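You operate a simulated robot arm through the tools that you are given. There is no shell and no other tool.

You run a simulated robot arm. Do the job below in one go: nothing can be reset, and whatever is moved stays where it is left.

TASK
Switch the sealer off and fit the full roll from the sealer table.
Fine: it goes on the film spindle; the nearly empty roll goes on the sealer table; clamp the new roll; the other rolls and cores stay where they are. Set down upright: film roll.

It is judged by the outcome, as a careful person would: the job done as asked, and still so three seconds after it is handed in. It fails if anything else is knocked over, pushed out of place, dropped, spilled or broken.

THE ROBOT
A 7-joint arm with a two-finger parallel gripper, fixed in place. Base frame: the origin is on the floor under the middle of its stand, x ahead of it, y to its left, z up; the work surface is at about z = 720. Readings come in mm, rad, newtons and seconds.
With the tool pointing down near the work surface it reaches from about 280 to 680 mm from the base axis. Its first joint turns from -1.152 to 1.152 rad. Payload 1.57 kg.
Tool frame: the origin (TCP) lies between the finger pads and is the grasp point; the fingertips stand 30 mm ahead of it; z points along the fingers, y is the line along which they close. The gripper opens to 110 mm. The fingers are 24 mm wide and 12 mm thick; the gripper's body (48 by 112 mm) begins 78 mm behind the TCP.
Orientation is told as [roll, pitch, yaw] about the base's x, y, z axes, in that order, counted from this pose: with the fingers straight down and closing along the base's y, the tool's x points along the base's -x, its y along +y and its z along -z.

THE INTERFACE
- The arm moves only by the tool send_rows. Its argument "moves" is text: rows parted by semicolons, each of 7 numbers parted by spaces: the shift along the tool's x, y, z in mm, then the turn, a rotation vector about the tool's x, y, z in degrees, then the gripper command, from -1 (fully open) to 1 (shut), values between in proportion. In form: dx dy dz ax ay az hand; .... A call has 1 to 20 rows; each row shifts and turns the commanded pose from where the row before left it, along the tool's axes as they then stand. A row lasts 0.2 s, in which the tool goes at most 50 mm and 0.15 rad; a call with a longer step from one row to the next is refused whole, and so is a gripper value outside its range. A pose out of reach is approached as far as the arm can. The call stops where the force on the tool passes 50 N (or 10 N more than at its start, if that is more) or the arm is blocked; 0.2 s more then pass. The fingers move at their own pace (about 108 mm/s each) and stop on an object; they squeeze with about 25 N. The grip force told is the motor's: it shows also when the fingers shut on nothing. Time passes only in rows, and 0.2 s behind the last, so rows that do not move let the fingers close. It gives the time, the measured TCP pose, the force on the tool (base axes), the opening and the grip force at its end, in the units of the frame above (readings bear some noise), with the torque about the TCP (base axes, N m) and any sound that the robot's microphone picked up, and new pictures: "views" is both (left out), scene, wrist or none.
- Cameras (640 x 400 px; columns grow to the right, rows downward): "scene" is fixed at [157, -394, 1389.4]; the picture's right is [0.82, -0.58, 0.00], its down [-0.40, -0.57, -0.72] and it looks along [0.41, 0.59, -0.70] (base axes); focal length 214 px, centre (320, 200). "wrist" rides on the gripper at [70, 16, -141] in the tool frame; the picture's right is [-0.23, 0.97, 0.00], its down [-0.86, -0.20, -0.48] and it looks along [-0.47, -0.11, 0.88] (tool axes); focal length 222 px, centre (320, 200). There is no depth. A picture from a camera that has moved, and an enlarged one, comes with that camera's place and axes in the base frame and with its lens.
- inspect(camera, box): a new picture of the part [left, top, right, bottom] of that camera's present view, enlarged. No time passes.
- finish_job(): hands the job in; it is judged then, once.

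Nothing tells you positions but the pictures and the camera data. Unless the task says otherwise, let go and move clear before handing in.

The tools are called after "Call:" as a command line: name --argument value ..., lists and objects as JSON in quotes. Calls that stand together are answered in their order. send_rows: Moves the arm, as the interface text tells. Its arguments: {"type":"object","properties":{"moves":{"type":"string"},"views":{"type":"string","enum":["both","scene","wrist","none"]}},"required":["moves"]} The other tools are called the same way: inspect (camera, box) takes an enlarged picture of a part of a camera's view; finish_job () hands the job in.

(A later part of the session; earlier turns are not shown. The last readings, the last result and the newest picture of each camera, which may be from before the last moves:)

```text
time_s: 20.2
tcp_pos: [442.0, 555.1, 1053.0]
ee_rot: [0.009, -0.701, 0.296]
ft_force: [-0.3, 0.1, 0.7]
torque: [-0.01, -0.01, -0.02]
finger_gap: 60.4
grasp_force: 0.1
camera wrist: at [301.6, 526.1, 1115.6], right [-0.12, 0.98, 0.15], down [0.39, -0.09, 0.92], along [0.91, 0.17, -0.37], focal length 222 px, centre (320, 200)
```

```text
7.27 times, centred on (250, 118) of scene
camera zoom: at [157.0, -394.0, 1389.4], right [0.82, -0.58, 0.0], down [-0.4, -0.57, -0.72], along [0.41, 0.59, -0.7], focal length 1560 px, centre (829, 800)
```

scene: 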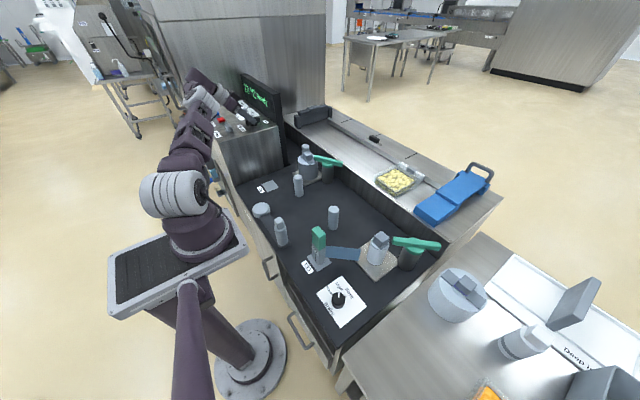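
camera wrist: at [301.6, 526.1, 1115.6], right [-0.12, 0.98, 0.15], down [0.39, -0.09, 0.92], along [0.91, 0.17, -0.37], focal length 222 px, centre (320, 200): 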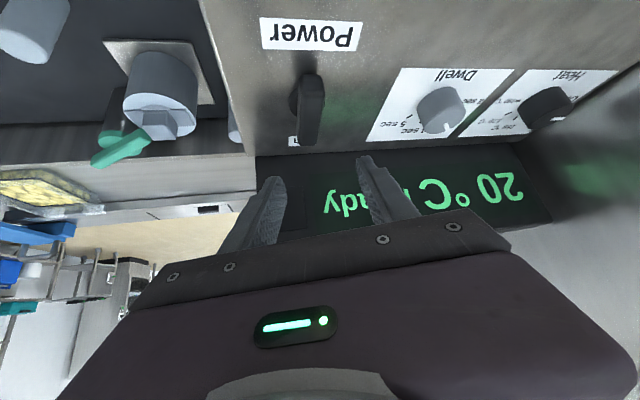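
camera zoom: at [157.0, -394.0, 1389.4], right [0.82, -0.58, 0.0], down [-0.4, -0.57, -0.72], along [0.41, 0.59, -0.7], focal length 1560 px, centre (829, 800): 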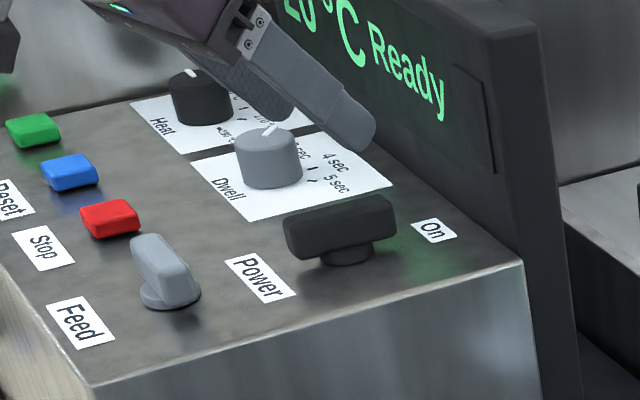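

The bar is unchanged, still along x. I'll close the fingers into a peg, yaw to about 53°, and move to the -y side of the bar's near end, above the panel.

Call:
send_rows --moves "0 0 0 -3.86 0 -4.6 1; 0 0 0 -3.86 0 -4.6 1; 0 0 0 -3.86 0 -4.6 1; 0 0 0 -3.86 0 -4.6 1; 0 0 0 -3.86 0 -4.6 1; 0 0 0 -3.86 0 -4.6 1; 24 -3.5 -11.6 0 0 0 1; 24 -3.5 -11.6 0 0 0 1; 0 0 0 0 0 0 1"

Call:
inspect --camera "scene" --box '[210, 90, 290, 145]'

Call:
inspect --camera "wrist" --box '[240, 60, 400, 240]'

```text
time_s: 22.2
tcp_pos: [420.2, 512.0, 1036.8]
ee_rot: [0.005, -0.701, 0.928]
ft_force: [1.3, -0.1, -0.3]
torque: [0.0, 0.0, -0.01]
finger_gap: 0.0
grasp_force: 21.4
out of reach, approached as far as the arm can: row 8
camera wrist: at [323.0, 404.8, 1099.9], right [-0.68, 0.72, 0.15], down [0.37, 0.16, 0.92], along [0.64, 0.68, -0.37], focal length 222 px, centre (320, 200)
```

scene: 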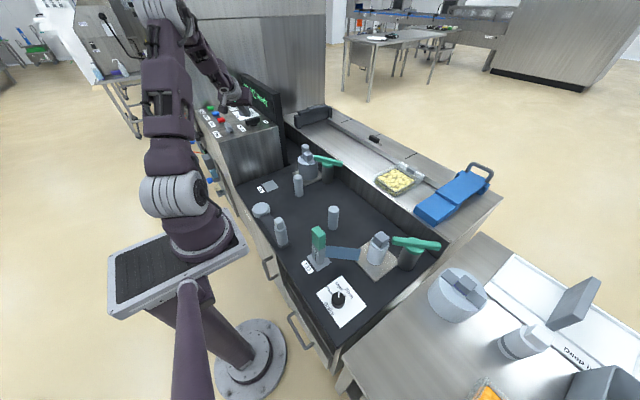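
wrist: 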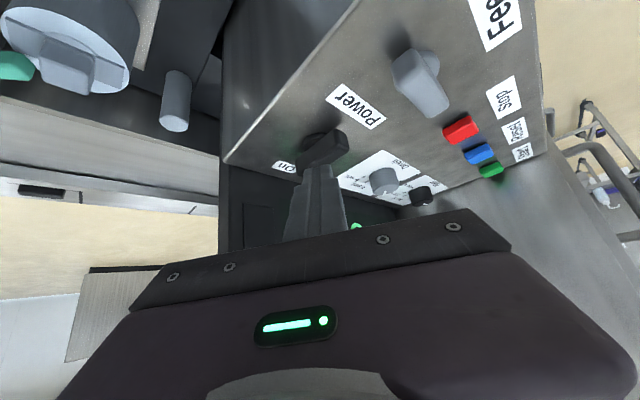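

```text
7.27 times, centred on (250, 118) of scene
camera zoom: at [157.0, -394.0, 1389.4], right [0.82, -0.58, 0.0], down [-0.4, -0.57, -0.72], along [0.41, 0.59, -0.7], focal length 1560 px, centre (829, 800)
```

zoom: 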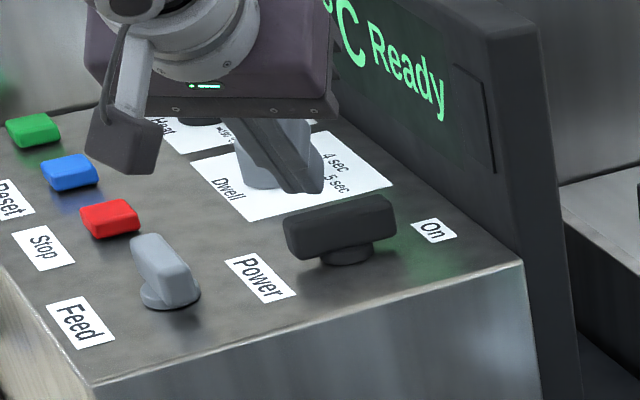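

```text
2.22 times, centred on (320, 150) of wrist
camera zoom: at [323.0, 404.8, 1099.9], right [-0.68, 0.72, 0.15], down [0.37, 0.16, 0.92], along [0.64, 0.68, -0.37], focal length 494 px, centre (320, 311)
```

zoom: 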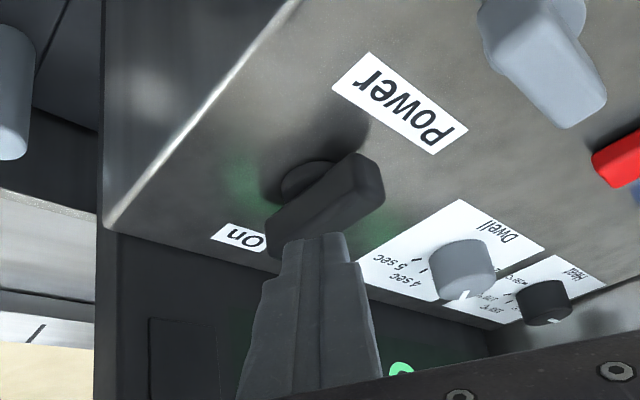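

The closed fingertips are at about (432, 527), just on the -y side of the bar's near end and 45 mm above the panel. I'll lower them beside the bar.

Call:
send_rows --moves "13.5 -3 9.9 0 0 0 1; 10.5 0 12.5 0 0 0 1; 10.5 0 12.5 0 0 0 1; 0 0 0 0 0 0 1" --views "none"

Call:
inspect --camera "scene" --box '[210, 90, 290, 145]'

Call:
inspect --camera "wrist" --box '[240, 60, 400, 240]'

```text
time_s: 23.2
tcp_pos: [422.2, 506.8, 988.9]
ee_rot: [0.005, -0.704, 0.928]
ft_force: [-0.3, -0.4, 0.9]
torque: [0.0, 0.02, -0.04]
finger_gap: 0.2
grasp_force: 21.7
```

```text
7.27 times, centred on (250, 118) of scene
camera zoom: at [157.0, -394.0, 1389.4], right [0.82, -0.58, 0.0], down [-0.4, -0.57, -0.72], along [0.41, 0.59, -0.7], focal length 1560 px, centre (829, 800)
```

zoom: 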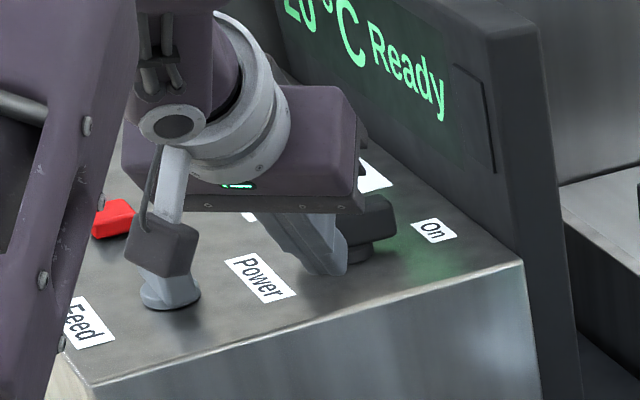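

```text
2.22 times, centred on (320, 150) of wrist
camera zoom: at [324.2, 398.9, 1051.5], right [-0.68, 0.72, 0.15], down [0.37, 0.15, 0.92], along [0.64, 0.68, -0.37], focal length 494 px, centre (320, 311)
```

zoom: 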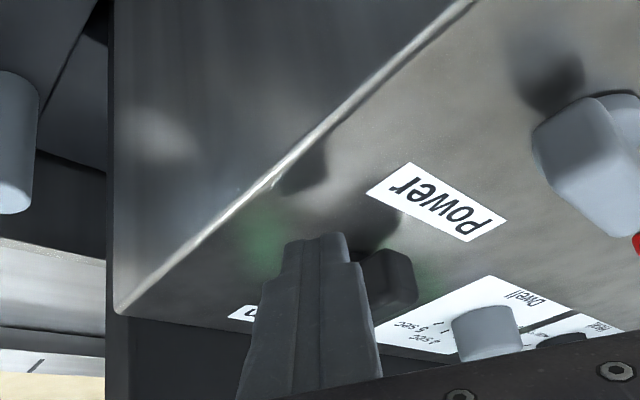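

The tip is beside the bar at about (434, 522). I'll push toward +y along a gentle arc around the knob axis, in stages.

Call:
send_rows --moves "-7.3 7.2 6.2 0 0 0 1; -2.5 8.1 2.1 0 0 0 1; -2.5 8.1 2.1 0 0 0 1; 0 0 0 0 0 0 1" --views "none"

Call:
inspect --camera "scene" --box '[210, 90, 290, 145]'

Call:
inspect --camera "wrist" --box '[240, 60, 400, 240]'

```text
time_s: 24.2
tcp_pos: [411.4, 535.1, 991.3]
ee_rot: [0.005, -0.702, 0.929]
ft_force: [0.1, -0.9, 0.0]
torque: [-0.05, -0.01, -0.01]
finger_gap: 0.1
grasp_force: 21.2
```

```text
7.27 times, centred on (250, 118) of scene
camera zoom: at [157.1, -394.0, 1389.4], right [0.82, -0.58, 0.0], down [-0.4, -0.57, -0.72], along [0.41, 0.59, -0.7], focal length 1560 px, centre (829, 800)
```

zoom: 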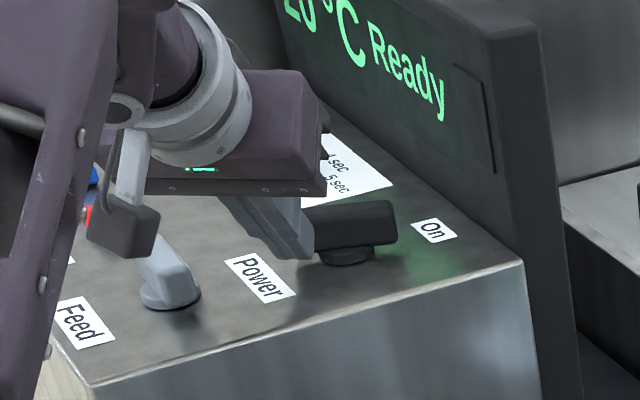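

```text
2.22 times, centred on (320, 150) of wrist
camera zoom: at [314.6, 426.1, 1053.4], right [-0.68, 0.72, 0.15], down [0.37, 0.15, 0.92], along [0.64, 0.68, -0.37], focal length 494 px, centre (320, 311)
```

zoom: 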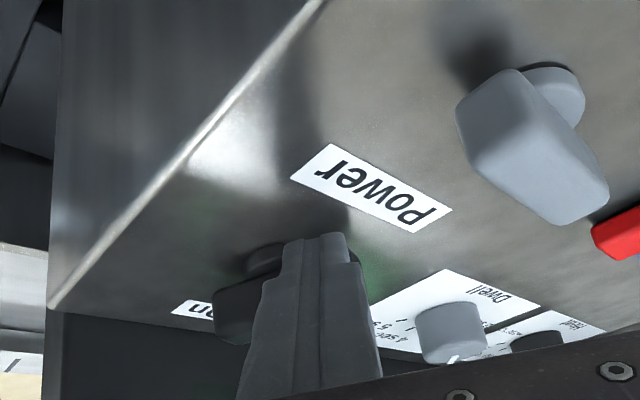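

There's little force, but the far end has shifted slightly, so the bar seems to be turning. I'll continue along the arc.

Call:
send_rows --moves "-5.4 5.3 4.5 0 0 0 1; -5.4 5.3 4.5 0 0 0 1; 0 0 0 0 0 0 1" --views "none"

Call:
inspect --camera "scene" --box '[210, 90, 290, 145]'

Call:
inspect --camera "wrist" --box '[240, 60, 400, 240]'

```text
time_s: 25.0
tcp_pos: [411.4, 552.2, 990.0]
ee_rot: [0.006, -0.704, 0.929]
ft_force: [-0.2, -0.5, -0.4]
torque: [0.01, -0.01, 0.01]
finger_gap: 0.1
grasp_force: 21.5
```

```text
7.27 times, centred on (250, 118) of scene
camera zoom: at [157.0, -394.0, 1389.4], right [0.82, -0.58, 0.0], down [-0.4, -0.57, -0.72], along [0.41, 0.59, -0.7], focal length 1560 px, centre (829, 800)
```

zoom: 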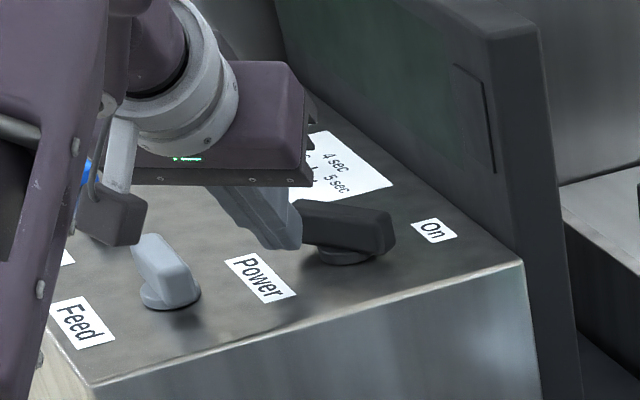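

```text
2.22 times, centred on (320, 150) of wrist
camera zoom: at [314.0, 444.7, 1052.8], right [-0.68, 0.72, 0.15], down [0.37, 0.15, 0.92], along [0.64, 0.68, -0.37], focal length 494 px, centre (320, 311)
```

zoom: 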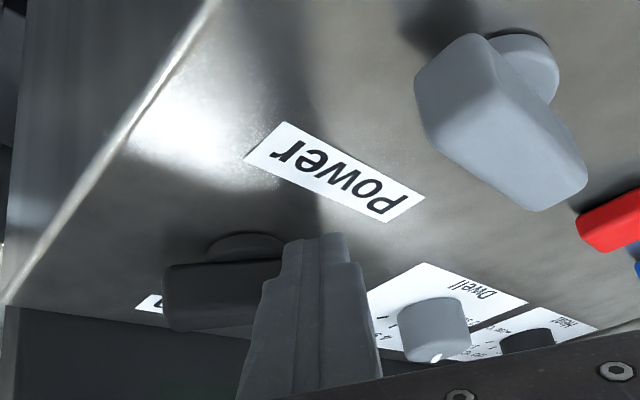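

The bar has turned and the display has gone dark, so the power is switching off. I'll keep turning toward its full off position.

Call:
send_rows --moves "-6.7 0.9 5.6 0 0 0 1; -6.7 0.9 5.6 0 0 0 1; 0 0 0 0 0 0 1" --views "none"

Call:
inspect --camera "scene" --box '[210, 90, 290, 145]'

Call:
inspect --camera "wrist" --box '[240, 60, 400, 240]'

```text
time_s: 25.8
tcp_pos: [419.2, 567.0, 989.9]
ee_rot: [0.005, -0.704, 0.928]
ft_force: [0.1, 0.4, 0.1]
torque: [-0.02, 0.0, 0.01]
finger_gap: 0.0
grasp_force: 21.1
```

```text
7.27 times, centred on (250, 118) of scene
camera zoom: at [157.0, -394.0, 1389.4], right [0.82, -0.58, 0.0], down [-0.4, -0.57, -0.72], along [0.41, 0.59, -0.7], focal length 1560 px, centre (829, 800)
```

zoom: 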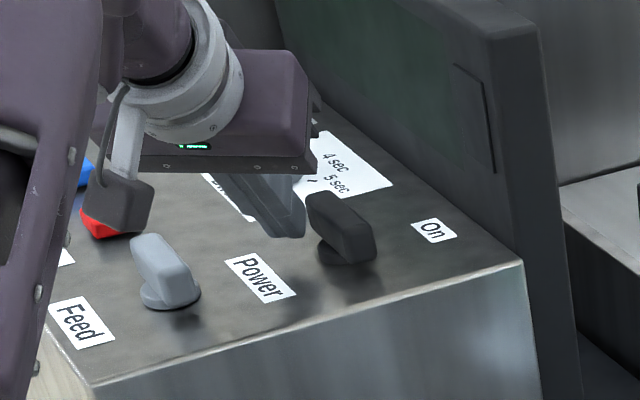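

```text
2.22 times, centred on (320, 150) of wrist
camera zoom: at [322.3, 459.2, 1053.0], right [-0.68, 0.72, 0.15], down [0.37, 0.15, 0.92], along [0.64, 0.68, -0.37], focal length 494 px, centre (320, 311)
```

zoom: 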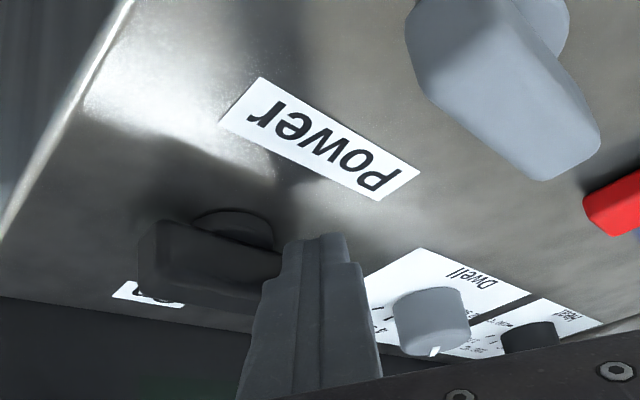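

The bar is now nearly perpendicular to its "On" direction. One more small nudge to see whether it's at its stop.

Call:
send_rows --moves "-4 -3.6 3.3 0 0 0 1; 0 0 0 0 0 0 1" --views "none"

Call:
inspect --camera "scene" --box '[210, 90, 290, 145]'

```text
time_s: 26.4
tcp_pos: [421.9, 569.6, 989.9]
ee_rot: [0.008, -0.701, 0.933]
ft_force: [-33.1, -21.3, 5.8]
torque: [-0.2, 0.37, 0.02]
finger_gap: 0.0
grasp_force: 21.4
```

```text
7.27 times, centred on (250, 118) of scene
camera zoom: at [156.1, -394.7, 1389.3], right [0.82, -0.58, 0.0], down [-0.4, -0.57, -0.72], along [0.41, 0.59, -0.7], focal length 1560 px, centre (829, 800)
```

zoom: 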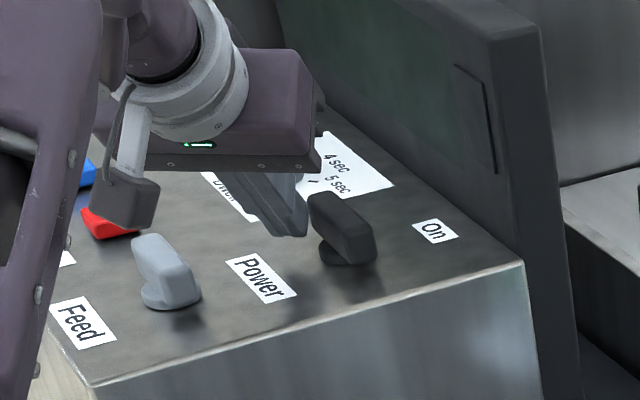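

The bar is against its stop (33 N) perpendicular to "On" and the display is dark, so the sealer is off. I'll back away, lift, and retract from the panel.

Call:
send_rows --moves "12.9 2.4 -10.8 0 0 0 1; -12.9 0 -15.3 0 0 0 1; -12.9 0 -15.3 0 0 0 1; -12.9 0 -15.3 0 0 0 1; -12.9 0 -15.3 0 0 0 1; 30.6 0 -25.7 0 0 0 1; 30.6 0 -25.7 0 0 0 1; 30.6 0 -25.7 0 0 0 1; 30.6 0 -25.7 0 0 0 1; 30.6 0 -25.7 0 0 0 1; 0 0 0 0 0 0 1"

Call:
inspect --camera "scene" --box '[190, 70, 290, 150]'

```text
time_s: 28.8
tcp_pos: [293.1, 396.8, 1068.3]
ee_rot: [0.006, -0.702, 0.929]
ft_force: [0.2, 0.5, 0.0]
torque: [0.01, 0.01, -0.01]
finger_gap: 0.2
grasp_force: 21.3
camera wrist: at [196.9, 287.9, 1131.7], right [-0.68, 0.72, 0.15], down [0.37, 0.15, 0.92], along [0.64, 0.68, -0.37], focal length 222 px, centre (320, 200)
```

scene: 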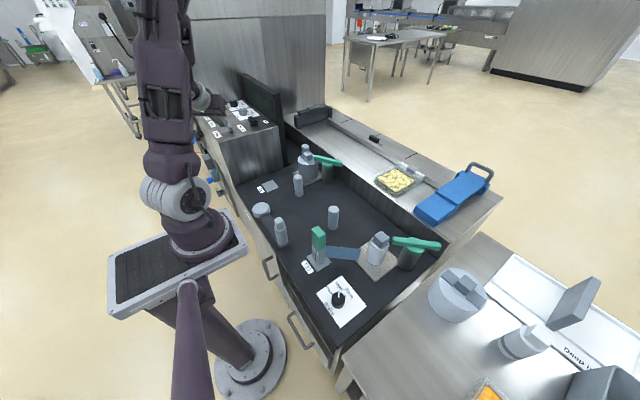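
wrist: 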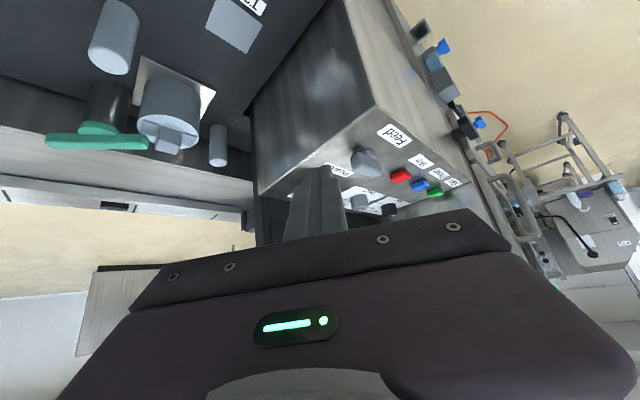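

```text
5.00 times, centred on (240, 110) of scene
camera zoom: at [157.0, -394.0, 1389.4], right [0.82, -0.58, 0.0], down [-0.4, -0.57, -0.72], along [0.41, 0.59, -0.7], focal length 1072 px, centre (720, 650)
```

zoom: 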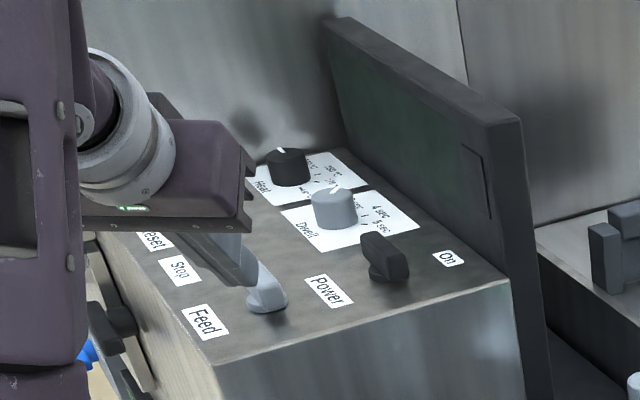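

The power knob is turned and the display is dark. Now I'll straighten the tool and move back toward the brake-side spindle.

Call:
send_rows --moves "0 0 0 0 8 0 1; 0 0 0 0 8 0 1; 0 0 0 0 8 0 1; 0 0 0 0 8 0 1; 0 0 0 0 8.2 0 1; 0 0 0 0 0 7.6 1; 0 0 0 0 0 7.6 1; 0 0 0 0 0 7.6 1; 0 0 0 0 0 7.6 1; 0 0 0 0 0 7.6 1; 0 0 0 0 0 7.6 1; 0 0 0 0 0 7.6 1; 0 0 0 0 0 0 1" --views "none"

```text
time_s: 31.6
tcp_pos: [294.2, 397.3, 1070.5]
ee_rot: [0.003, 0.0, 0.002]
ft_force: [-0.1, -0.2, 0.1]
torque: [0.01, 0.01, -0.02]
finger_gap: 0.4
grasp_force: 21.5
```

Call:
send_rows --moves "-16.1 -42.6 4.3 0 0 0 1; -16.1 -42.6 4.3 0 0 0 1; -16.1 -42.6 4.3 0 0 0 1; -16.1 -42.6 4.3 0 0 0 1; -16.1 -42.6 4.3 0 0 0 1; -16.1 -42.6 4.3 0 0 0 1; -16.1 -42.6 4.3 0 0 0 1; -16.1 -42.6 4.3 0 0 0 1; -16.1 -42.6 4.3 0 0 0 1; -16.1 -42.6 4.3 0 0 0 1; -16.1 -42.6 4.3 0 0 0 1; -16.1 -42.6 4.3 0 0 0 1; -16.1 -42.6 4.3 0 0 0 1; -16.1 -42.6 4.3 0 0 0 1; 0 0 0 0 0 0 1"

Call:
inspect --camera "wrist" --box '[180, 40, 440, 220]'

Call:
inspect --camera "scene" --box '[280, 200, 460, 320]'

```text
time_s: 34.8
tcp_pos: [520.3, -198.1, 1007.7]
ee_rot: [0.004, 0.001, 0.004]
ft_force: [-0.8, -0.4, -0.6]
torque: [0.0, 0.0, 0.04]
finger_gap: 0.1
grasp_force: 21.8
camera wrist: at [452.6, -183.4, 1148.0], right [0.22, 0.97, 0.0], down [0.86, -0.2, 0.48], along [0.47, -0.1, -0.88], focal length 222 px, centre (320, 200)
```

scene: 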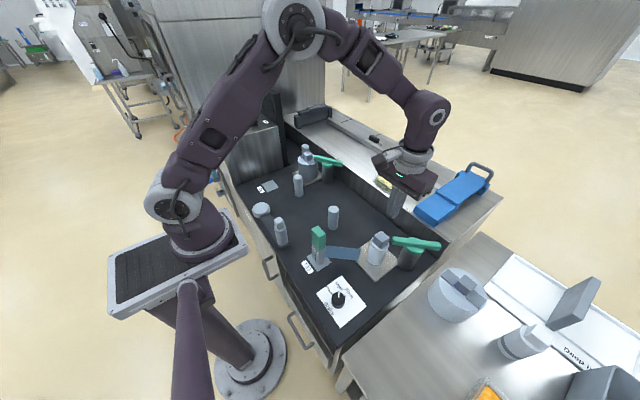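
wrist: 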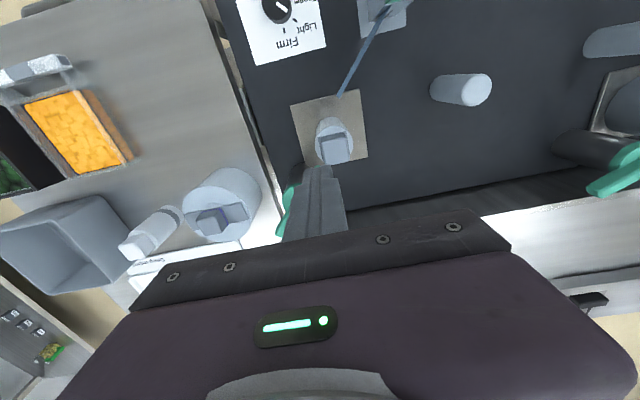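

```text
2.22 times, centred on (310, 130) of wrist
camera zoom: at [452.6, -183.4, 1148.0], right [0.22, 0.97, 0.0], down [0.86, -0.2, 0.48], along [0.47, -0.1, -0.88], focal length 494 px, centre (342, 356)
```

zoom: 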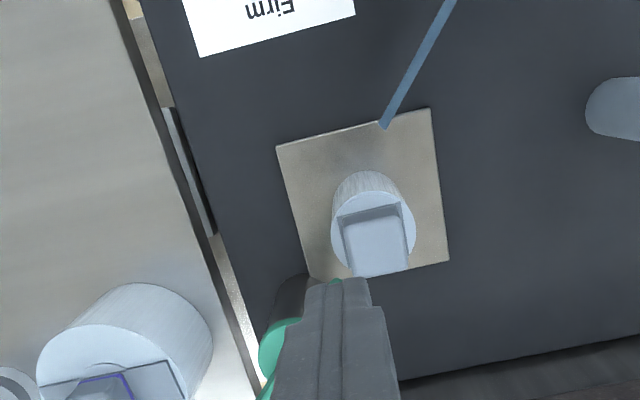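

```text
3.33 times, centred on (370, 260) of scene
camera zoom: at [157.0, -394.0, 1389.4], right [0.82, -0.58, 0.0], down [-0.4, -0.57, -0.72], along [0.41, 0.59, -0.7], focal length 715 px, centre (153, 0)
```

zoom: 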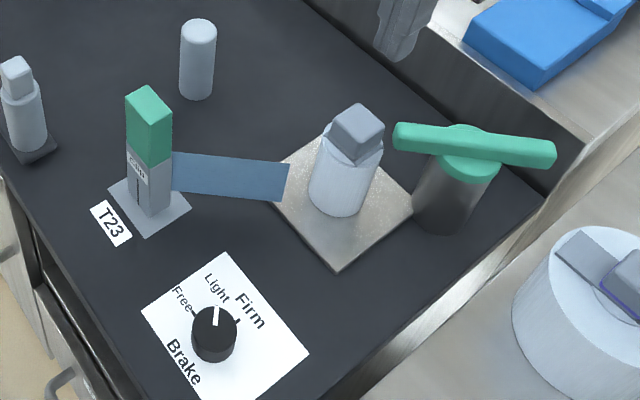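

The old roll is at about (544, -181) with its clamp lever's near end at about (572, -206). I'll bring the closed fingers down on the far (+x,+y) side of that end and test swinging it toward -x,-y.

Call:
send_rows --moves "-28 3 30 0 0 0 1; -28 1 35 0 0 0 1; -27 1 35 0 0 0 1; 0 0 0 0 0 0 1"

Call:
inspect --camera "scene" --box '[340, 180, 460, 290]'

Call:
inspect --camera "wrist" --box '[200, 60, 440, 240]'

```text
time_s: 35.8
tcp_pos: [602.4, -190.3, 901.9]
ee_rot: [0.004, 0.003, 0.002]
ft_force: [0.5, 0.5, 0.2]
torque: [-0.01, -0.01, -0.01]
finger_gap: 0.0
grasp_force: 21.3
camera wrist: at [535.2, -176.4, 1044.3], right [0.22, 0.97, 0.0], down [0.86, -0.2, 0.48], along [0.47, -0.1, -0.88], focal length 222 px, centre (320, 200)
```

scene: 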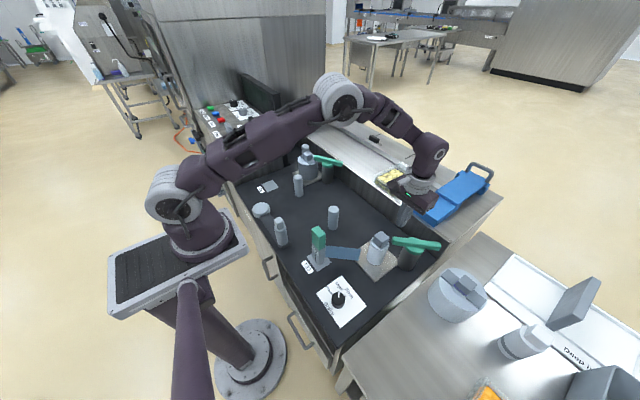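
wrist: 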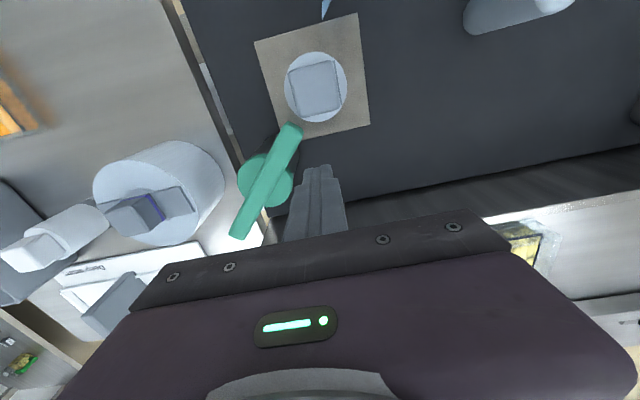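

```text
3.64 times, centred on (400, 235) of scene
camera zoom: at [157.1, -394.0, 1389.4], right [0.82, -0.58, 0.0], down [-0.4, -0.57, -0.72], along [0.41, 0.59, -0.7], focal length 780 px, centre (29, 73)
```

zoom: 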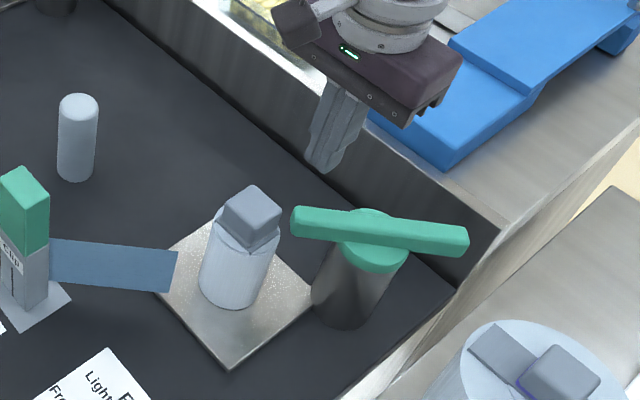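

```text
2.22 times, centred on (320, 150) of wrist
camera zoom: at [535.2, -176.4, 1044.3], right [0.22, 0.97, 0.0], down [0.86, -0.2, 0.48], along [0.47, -0.1, -0.88], focal length 494 px, centre (320, 311)
```

zoom: 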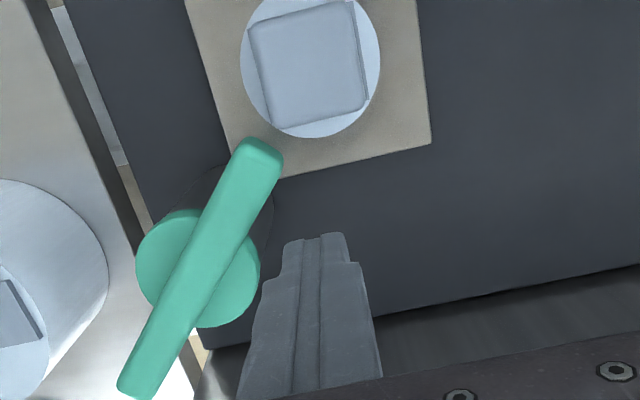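

This close view gives the lever clearly: pivot about (620, -257), near end about (572, -209), 18 mm wide. The closed fingers are beside it, so I'll lower to lever height.

Call:
send_rows --moves "0 0 23 0 0 0 1; 0 0 23 0 0 0 1; 0 0 23 0 0 0 1; 0 0 0 0 0 0 1" --views "wrist"

Call:
inspect --camera "scene" --box '[340, 180, 460, 290]'

```text
time_s: 36.6
tcp_pos: [610.7, -193.2, 851.7]
ee_rot: [-0.005, -0.02, 0.005]
ft_force: [-1.6, 2.9, 15.1]
torque: [0.15, 0.21, -0.06]
finger_gap: 0.0
grasp_force: 21.4
stopped in row 4: the force on the tool passed its limit at 79 N (the readings are from after the stop); the commanded pose is now the measured one
camera wrist: at [540.5, -178.7, 990.0], right [0.22, 0.97, 0.0], down [0.85, -0.19, 0.5], along [0.48, -0.11, -0.87], focal length 222 px, centre (320, 200)
```

wrist: 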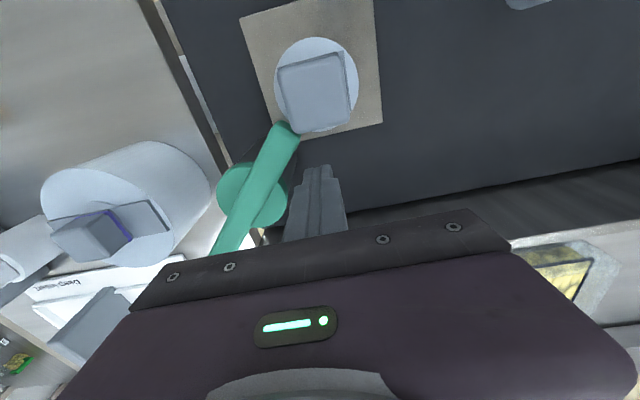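

```text
3.64 times, centred on (400, 235) of scene
camera zoom: at [156.7, -393.8, 1389.5], right [0.82, -0.58, 0.0], down [-0.4, -0.57, -0.72], along [0.41, 0.59, -0.7], focal length 780 px, centre (29, 73)
```

zoom: 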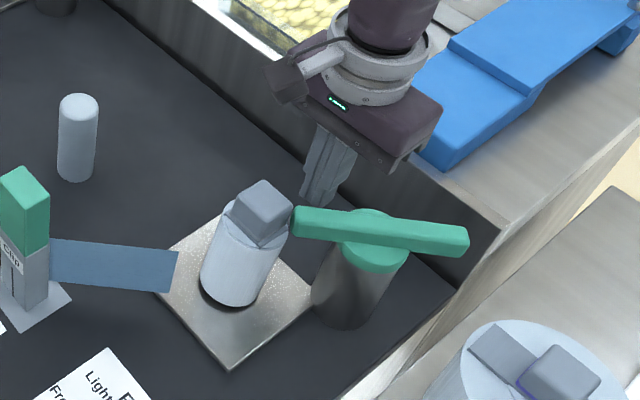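

The descent stopped early with a force spike at z≈852, and the old roll now looks slightly tilted toward the lever. I need to see what touched before moving again.

Call:
inspect --camera "wrist" --box '[220, 20, 400, 240]'

Call:
inspect --camera "scene" --box '[360, 190, 430, 270]'

Call:
inspect --camera "scene" --box '[140, 60, 460, 260]'

```text
1.82 times, centred on (310, 130) of wrist
camera zoom: at [540.5, -178.7, 990.0], right [0.22, 0.97, 0.0], down [0.85, -0.19, 0.5], along [0.48, -0.11, -0.87], focal length 404 px, centre (338, 327)
```

zoom: 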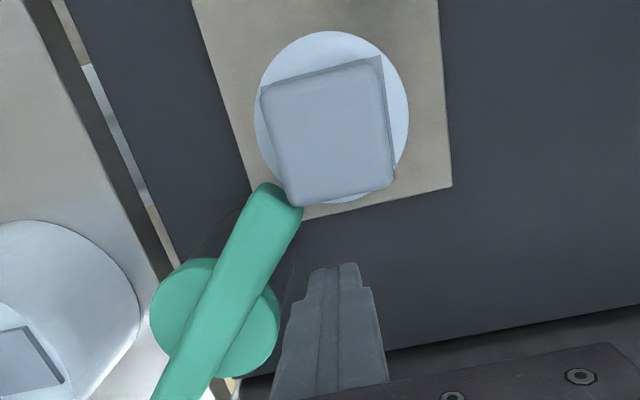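

```text
5.00 times, centred on (395, 230) of scene
camera zoom: at [156.7, -393.8, 1389.5], right [0.82, -0.58, 0.0], down [-0.4, -0.57, -0.72], along [0.41, 0.59, -0.7], focal length 1072 px, centre (-55, 50)
```

zoom: 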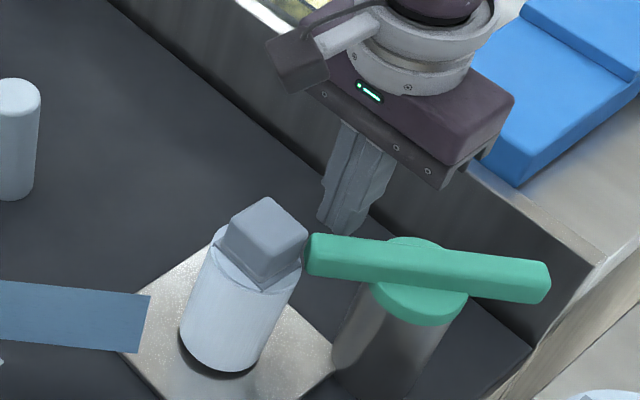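

```text
2.00 times, centred on (300, 160) of scene
camera zoom: at [156.7, -393.8, 1389.5], right [0.82, -0.58, 0.0], down [-0.4, -0.57, -0.72], along [0.41, 0.59, -0.7], focal length 429 px, centre (360, 280)
```

zoom: 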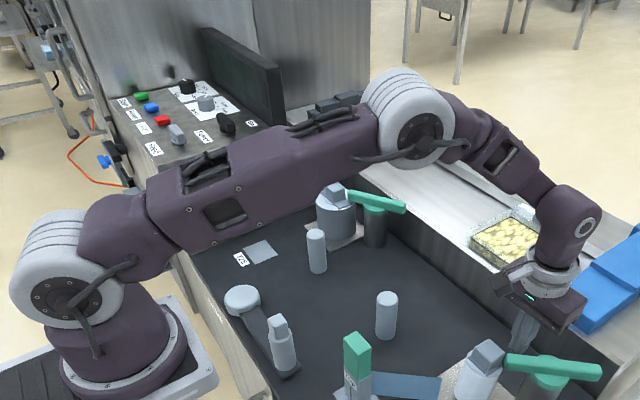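

The fingertips don't appear to be touching the roll, yet it's leaning a few degrees toward the lever. I'll back straight up and see how the roll and lever settle.

Call:
send_rows --moves "0 0 -15 0 0 0 1; 0 0 -20 0 0 0 1; 0 0 -20 0 0 0 1; 0 0 0 0 0 0 1" --views "wrist"

Call:
inspect --camera "scene" --box '[360, 190, 450, 280]'

Call:
inspect --camera "wrist" --box '[200, 20, 400, 240]'

```text
time_s: 37.6
tcp_pos: [610.2, -194.0, 906.8]
ee_rot: [-0.006, -0.019, 0.006]
ft_force: [0.4, -0.2, -0.2]
torque: [0.0, 0.0, -0.01]
finger_gap: 0.0
grasp_force: 20.9
camera wrist: at [539.4, -178.7, 1046.3], right [0.22, 0.97, 0.0], down [0.85, -0.19, 0.49], along [0.48, -0.11, -0.87], focal length 222 px, centre (320, 200)
```

wrist: 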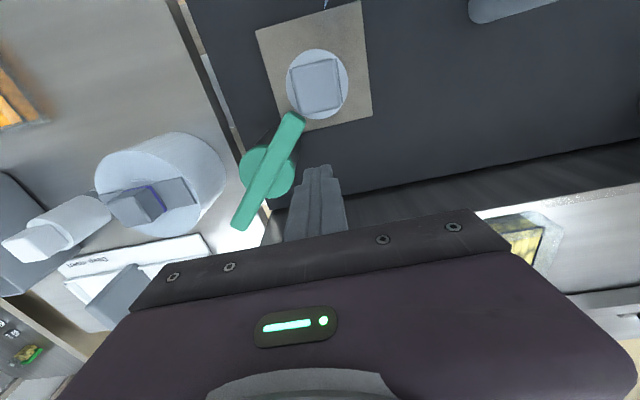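

```text
4.44 times, centred on (405, 235) of scene
camera zoom: at [157.0, -394.0, 1389.4], right [0.82, -0.58, 0.0], down [-0.4, -0.57, -0.72], along [0.41, 0.59, -0.7], focal length 953 px, centre (-58, 44)
```

zoom: 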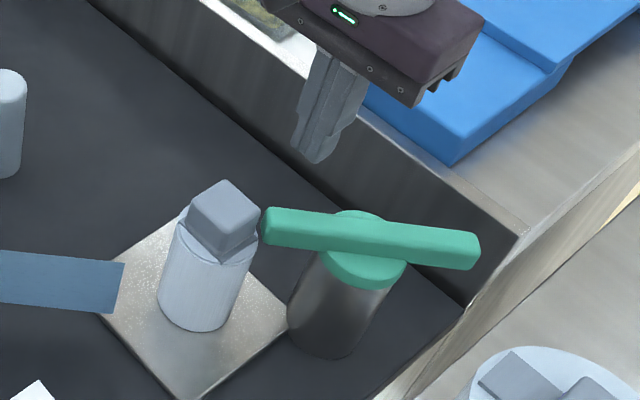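

```text
1.82 times, centred on (300, 130) of wrist
camera zoom: at [539.4, -178.7, 1046.3], right [0.22, 0.97, 0.0], down [0.85, -0.19, 0.49], along [0.48, -0.11, -0.87], focal length 404 px, centre (356, 327)
```

zoom: 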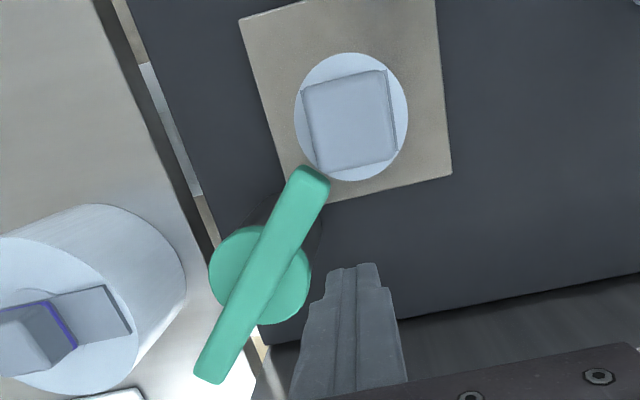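

With the hand raised the roll has settled back upright, and the lever looks unmoved. I'll look closely at the area beside the lever for something I missed.

Call:
inspect --camera "wrist" --box '[270, 60, 370, 190]'

Call:
inspect --camera "scene" --box '[375, 200, 425, 260]'

Call:
inspect --camera "wrist" --box '[90, 120, 240, 240]'

```text
3.08 times, centred on (320, 125) of wrist
camera zoom: at [539.4, -178.7, 1046.3], right [0.22, 0.97, 0.0], down [0.85, -0.19, 0.49], along [0.48, -0.11, -0.87], focal length 684 px, centre (320, 431)
```

zoom: 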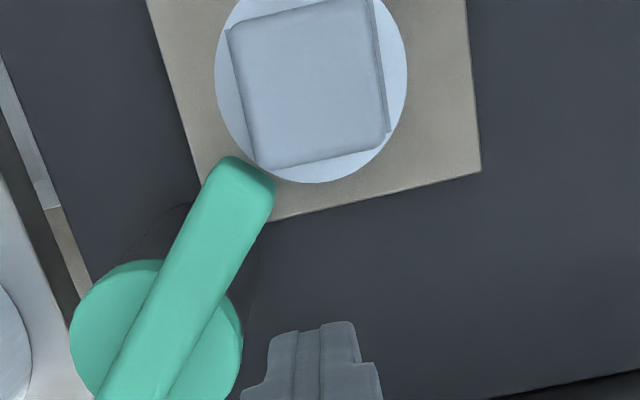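

```text
6.67 times, centred on (400, 230) of scene
camera zoom: at [157.0, -394.0, 1389.4], right [0.82, -0.58, 0.0], down [-0.4, -0.57, -0.72], along [0.41, 0.59, -0.7], focal length 1430 px, centre (-213, 0)
```

zoom: 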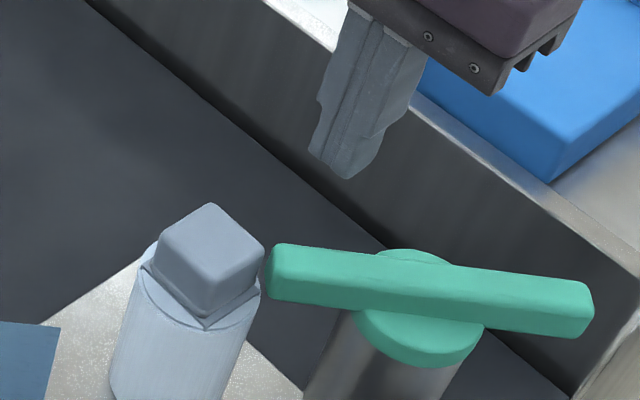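

```text
3.33 times, centred on (165, 180) of wrist
camera zoom: at [539.4, -178.7, 1046.3], right [0.22, 0.97, 0.0], down [0.85, -0.19, 0.49], along [0.48, -0.11, -0.87], focal length 740 px, centre (837, 267)
```

zoom: 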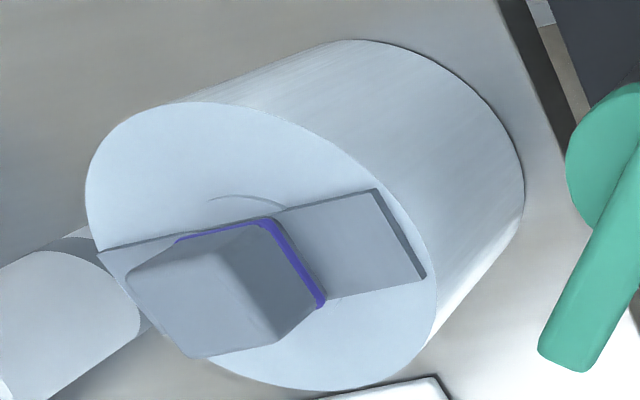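

The cube handle on the old roll is clear of the lever end by about 10 mm and the thin roll isn't under the lever, so it can lift straight up. I'll take that roll off first and deal with the lever once the area is free, starting by squaring the tool above it with fingers half open.

Call:
send_rows --moves "0 0 -30 -0.34 1.1 0.34 1; 0 0 -30 0 0 0 -0.1; 33 6 0 0 0 0 -0.1; 33 6 0 0 0 0 -0.1; 0 0 0 0 0 0 -0.1; 0 0 0 0 0 0 -0.1"

Call:
inspect --camera "wrist" --box '[220, 60, 420, 240]'

Call:
inspect --camera "scene" --box '[350, 180, 440, 260]'

```text
time_s: 39.0
tcp_pos: [541.6, -182.2, 963.7]
ee_rot: [0.001, 0.005, -0.002]
ft_force: [-1.3, 0.5, -0.2]
torque: [0.02, 0.02, 0.0]
finger_gap: 60.4
grasp_force: 0.2
camera wrist: at [474.3, -167.7, 1106.0], right [0.23, 0.97, 0.0], down [0.86, -0.2, 0.48], along [0.46, -0.11, -0.88], focal length 222 px, centre (320, 200)
```

scene: 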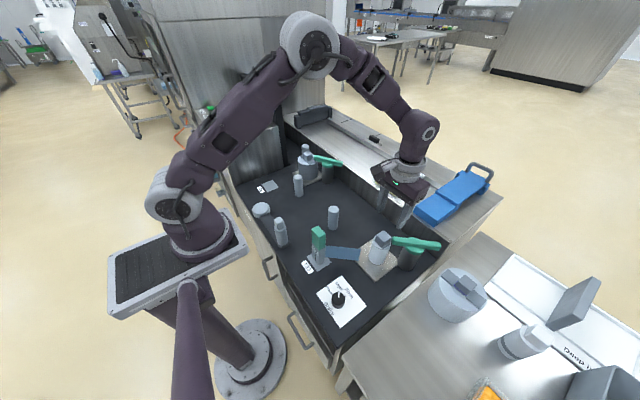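
wrist: 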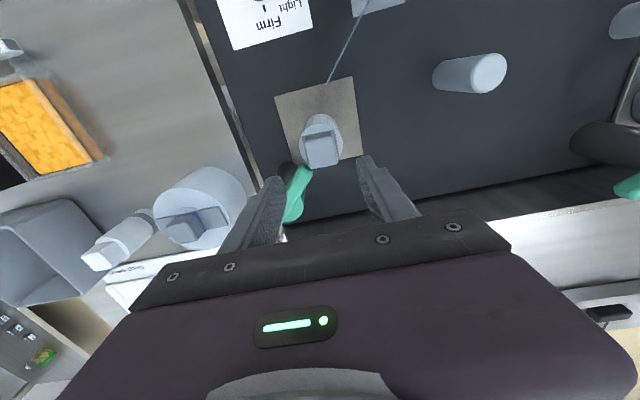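

```text
2.22 times, centred on (320, 150) of wrist
camera zoom: at [474.3, -167.7, 1106.0], right [0.23, 0.97, 0.0], down [0.86, -0.2, 0.48], along [0.46, -0.11, -0.88], focal length 494 px, centre (320, 311)
```

zoom: 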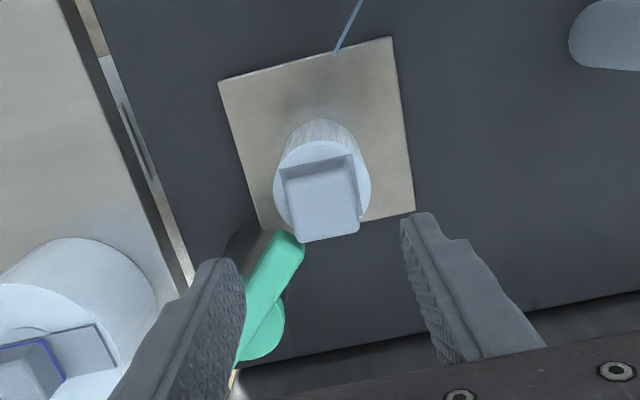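

```text
5.00 times, centred on (395, 220) of scene
camera zoom: at [157.0, -394.0, 1389.4], right [0.82, -0.58, 0.0], down [-0.4, -0.57, -0.72], along [0.41, 0.59, -0.7], focal length 1072 px, centre (-55, 100)
```

zoom: 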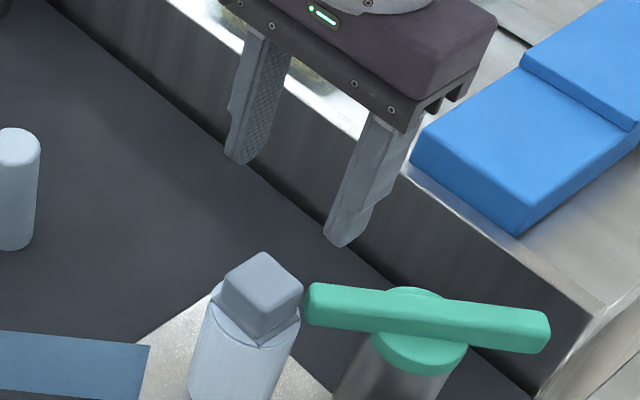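

The fingers are centred on the cube handle. I'll descend to just above it and check clearance to the lever before going lower.

Call:
send_rows --moves "-1.5 0 30 0 0 0 -0.1; 0 0 30 0 0 0 -0.1; 0 0 30 0 0 0 -0.1; 0 0 0 0 0 0 -0.1" --views "wrist"

Call:
inspect --camera "wrist" --box '[220, 60, 420, 240]'

Call:
inspect --camera "scene" --box '[350, 190, 440, 270]'

```text
time_s: 40.0
tcp_pos: [542.5, -180.8, 873.3]
ee_rot: [0.002, 0.005, -0.003]
ft_force: [-0.1, 0.4, 0.5]
torque: [-0.02, -0.01, -0.04]
finger_gap: 60.4
grasp_force: 0.1
camera wrist: at [475.2, -165.6, 1015.1], right [0.23, 0.97, 0.0], down [0.86, -0.2, 0.48], along [0.46, -0.11, -0.88], focal length 222 px, centre (320, 200)
```

wrist: 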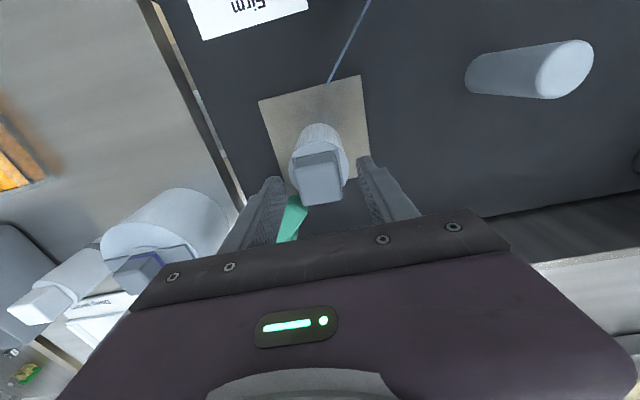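

```text
2.22 times, centred on (320, 150) of wrist
camera zoom: at [475.2, -165.6, 1015.1], right [0.23, 0.97, 0.0], down [0.86, -0.2, 0.48], along [0.46, -0.11, -0.88], focal length 494 px, centre (320, 311)
```

zoom: 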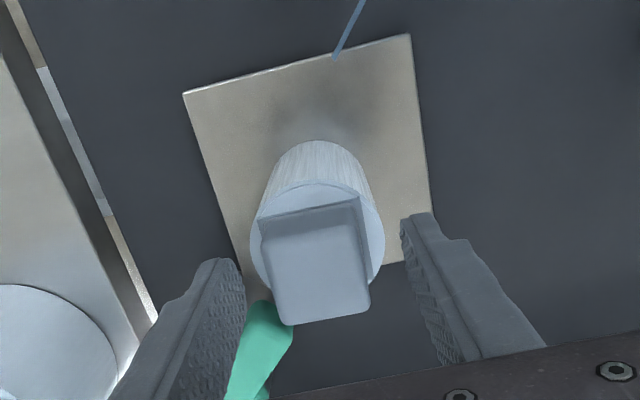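

```text
5.00 times, centred on (395, 230) of scene
camera zoom: at [157.0, -394.0, 1389.4], right [0.82, -0.58, 0.0], down [-0.4, -0.57, -0.72], along [0.41, 0.59, -0.7], focal length 1072 px, centre (-55, 50)
```

zoom: 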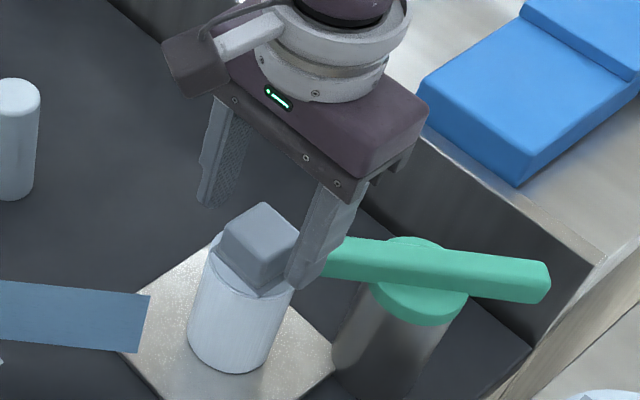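

Cube lies between the fingers with clearance to the lever. I'll lower the last 35 mm so the fingertips flank the cube, then close.

Call:
send_rows --moves "-1.2 -0.5 12 0 0 0 -0.1; -1.2 -0.5 12 0 0 0 -0.1; 0 0 10 0 0 0 -0.1; 0 0 0 0 0 0 -0.1" --views "none"

Call:
inspect --camera "scene" --box '[350, 190, 440, 270]'

Call:
inspect --camera "wrist" --box '[220, 60, 420, 240]'

```text
time_s: 40.8
tcp_pos: [545.2, -183.1, 850.4]
ee_rot: [0.002, 0.003, -0.002]
ft_force: [-9.3, 4.6, 19.9]
torque: [0.03, 0.21, -0.03]
finger_gap: 60.3
grasp_force: 0.2
stopped in row 3: the force on the tool passed its limit at 77 N (the readings are from after the stop); the commanded pose is now the measured one
```

```text
5.00 times, centred on (395, 230) of scene
camera zoom: at [156.5, -393.7, 1389.5], right [0.82, -0.58, 0.0], down [-0.4, -0.57, -0.72], along [0.41, 0.59, -0.7], focal length 1072 px, centre (-55, 50)
```

zoom: 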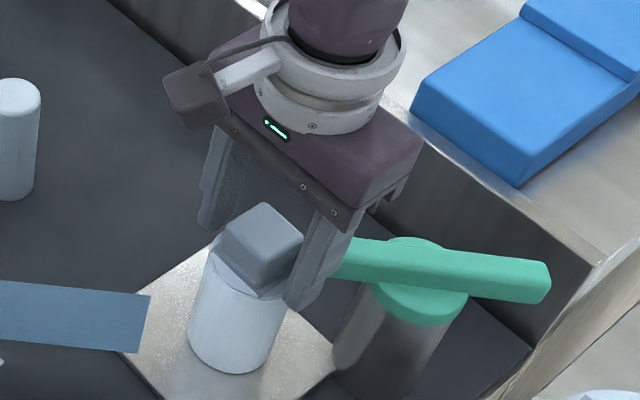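

```text
2.22 times, centred on (320, 150) of wrist
camera zoom: at [478.1, -168.0, 991.5], right [0.23, 0.97, 0.0], down [0.86, -0.2, 0.48], along [0.46, -0.11, -0.88], focal length 494 px, centre (320, 311)
```

zoom: 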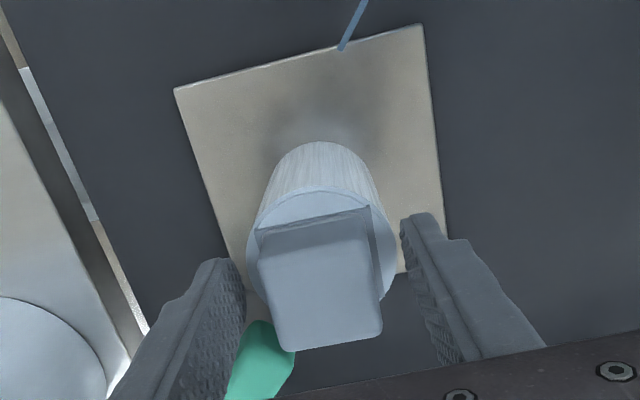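

It stopped again at the same height (z≈850) with a force spike, though the fingertips look clear of the roll. I need a closer look at what's touching.

Call:
inspect --camera "scene" --box '[370, 190, 420, 260]'

Call:
inspect --camera "wrist" --box '[260, 120, 380, 230]'

Call:
inspect --camera "scene" --box '[280, 150, 480, 300]'

```text
5.71 times, centred on (395, 225) of scene
camera zoom: at [156.5, -393.7, 1389.5], right [0.82, -0.58, 0.0], down [-0.4, -0.57, -0.72], along [0.41, 0.59, -0.7], focal length 1226 px, centre (-109, 57)
```

zoom: 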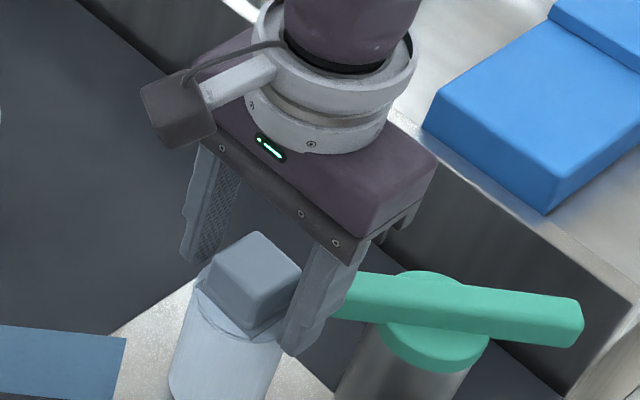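

```text
3.64 times, centred on (320, 175) of wrist
camera zoom: at [478.1, -168.0, 991.5], right [0.23, 0.97, 0.0], down [0.86, -0.2, 0.48], along [0.46, -0.11, -0.88], focal length 808 px, centre (320, 291)
```

zoom: 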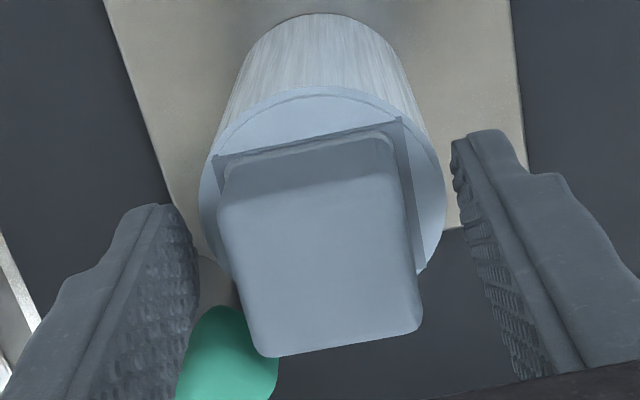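

```text
2.67 times, centred on (380, 225) of scene
camera zoom: at [156.5, -393.7, 1389.5], right [0.82, -0.58, 0.0], down [-0.4, -0.57, -0.72], along [0.41, 0.59, -0.7], focal length 572 px, centre (160, 133)
```

zoom: 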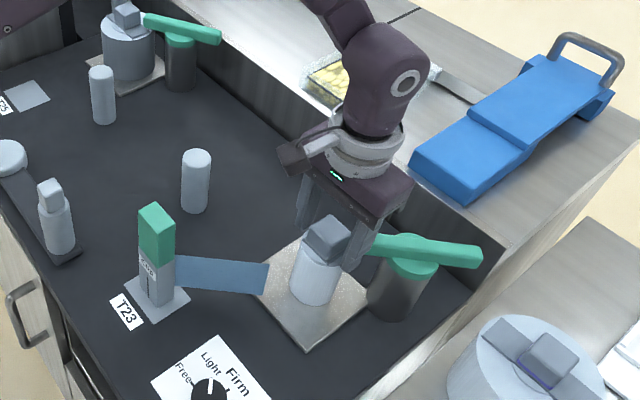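

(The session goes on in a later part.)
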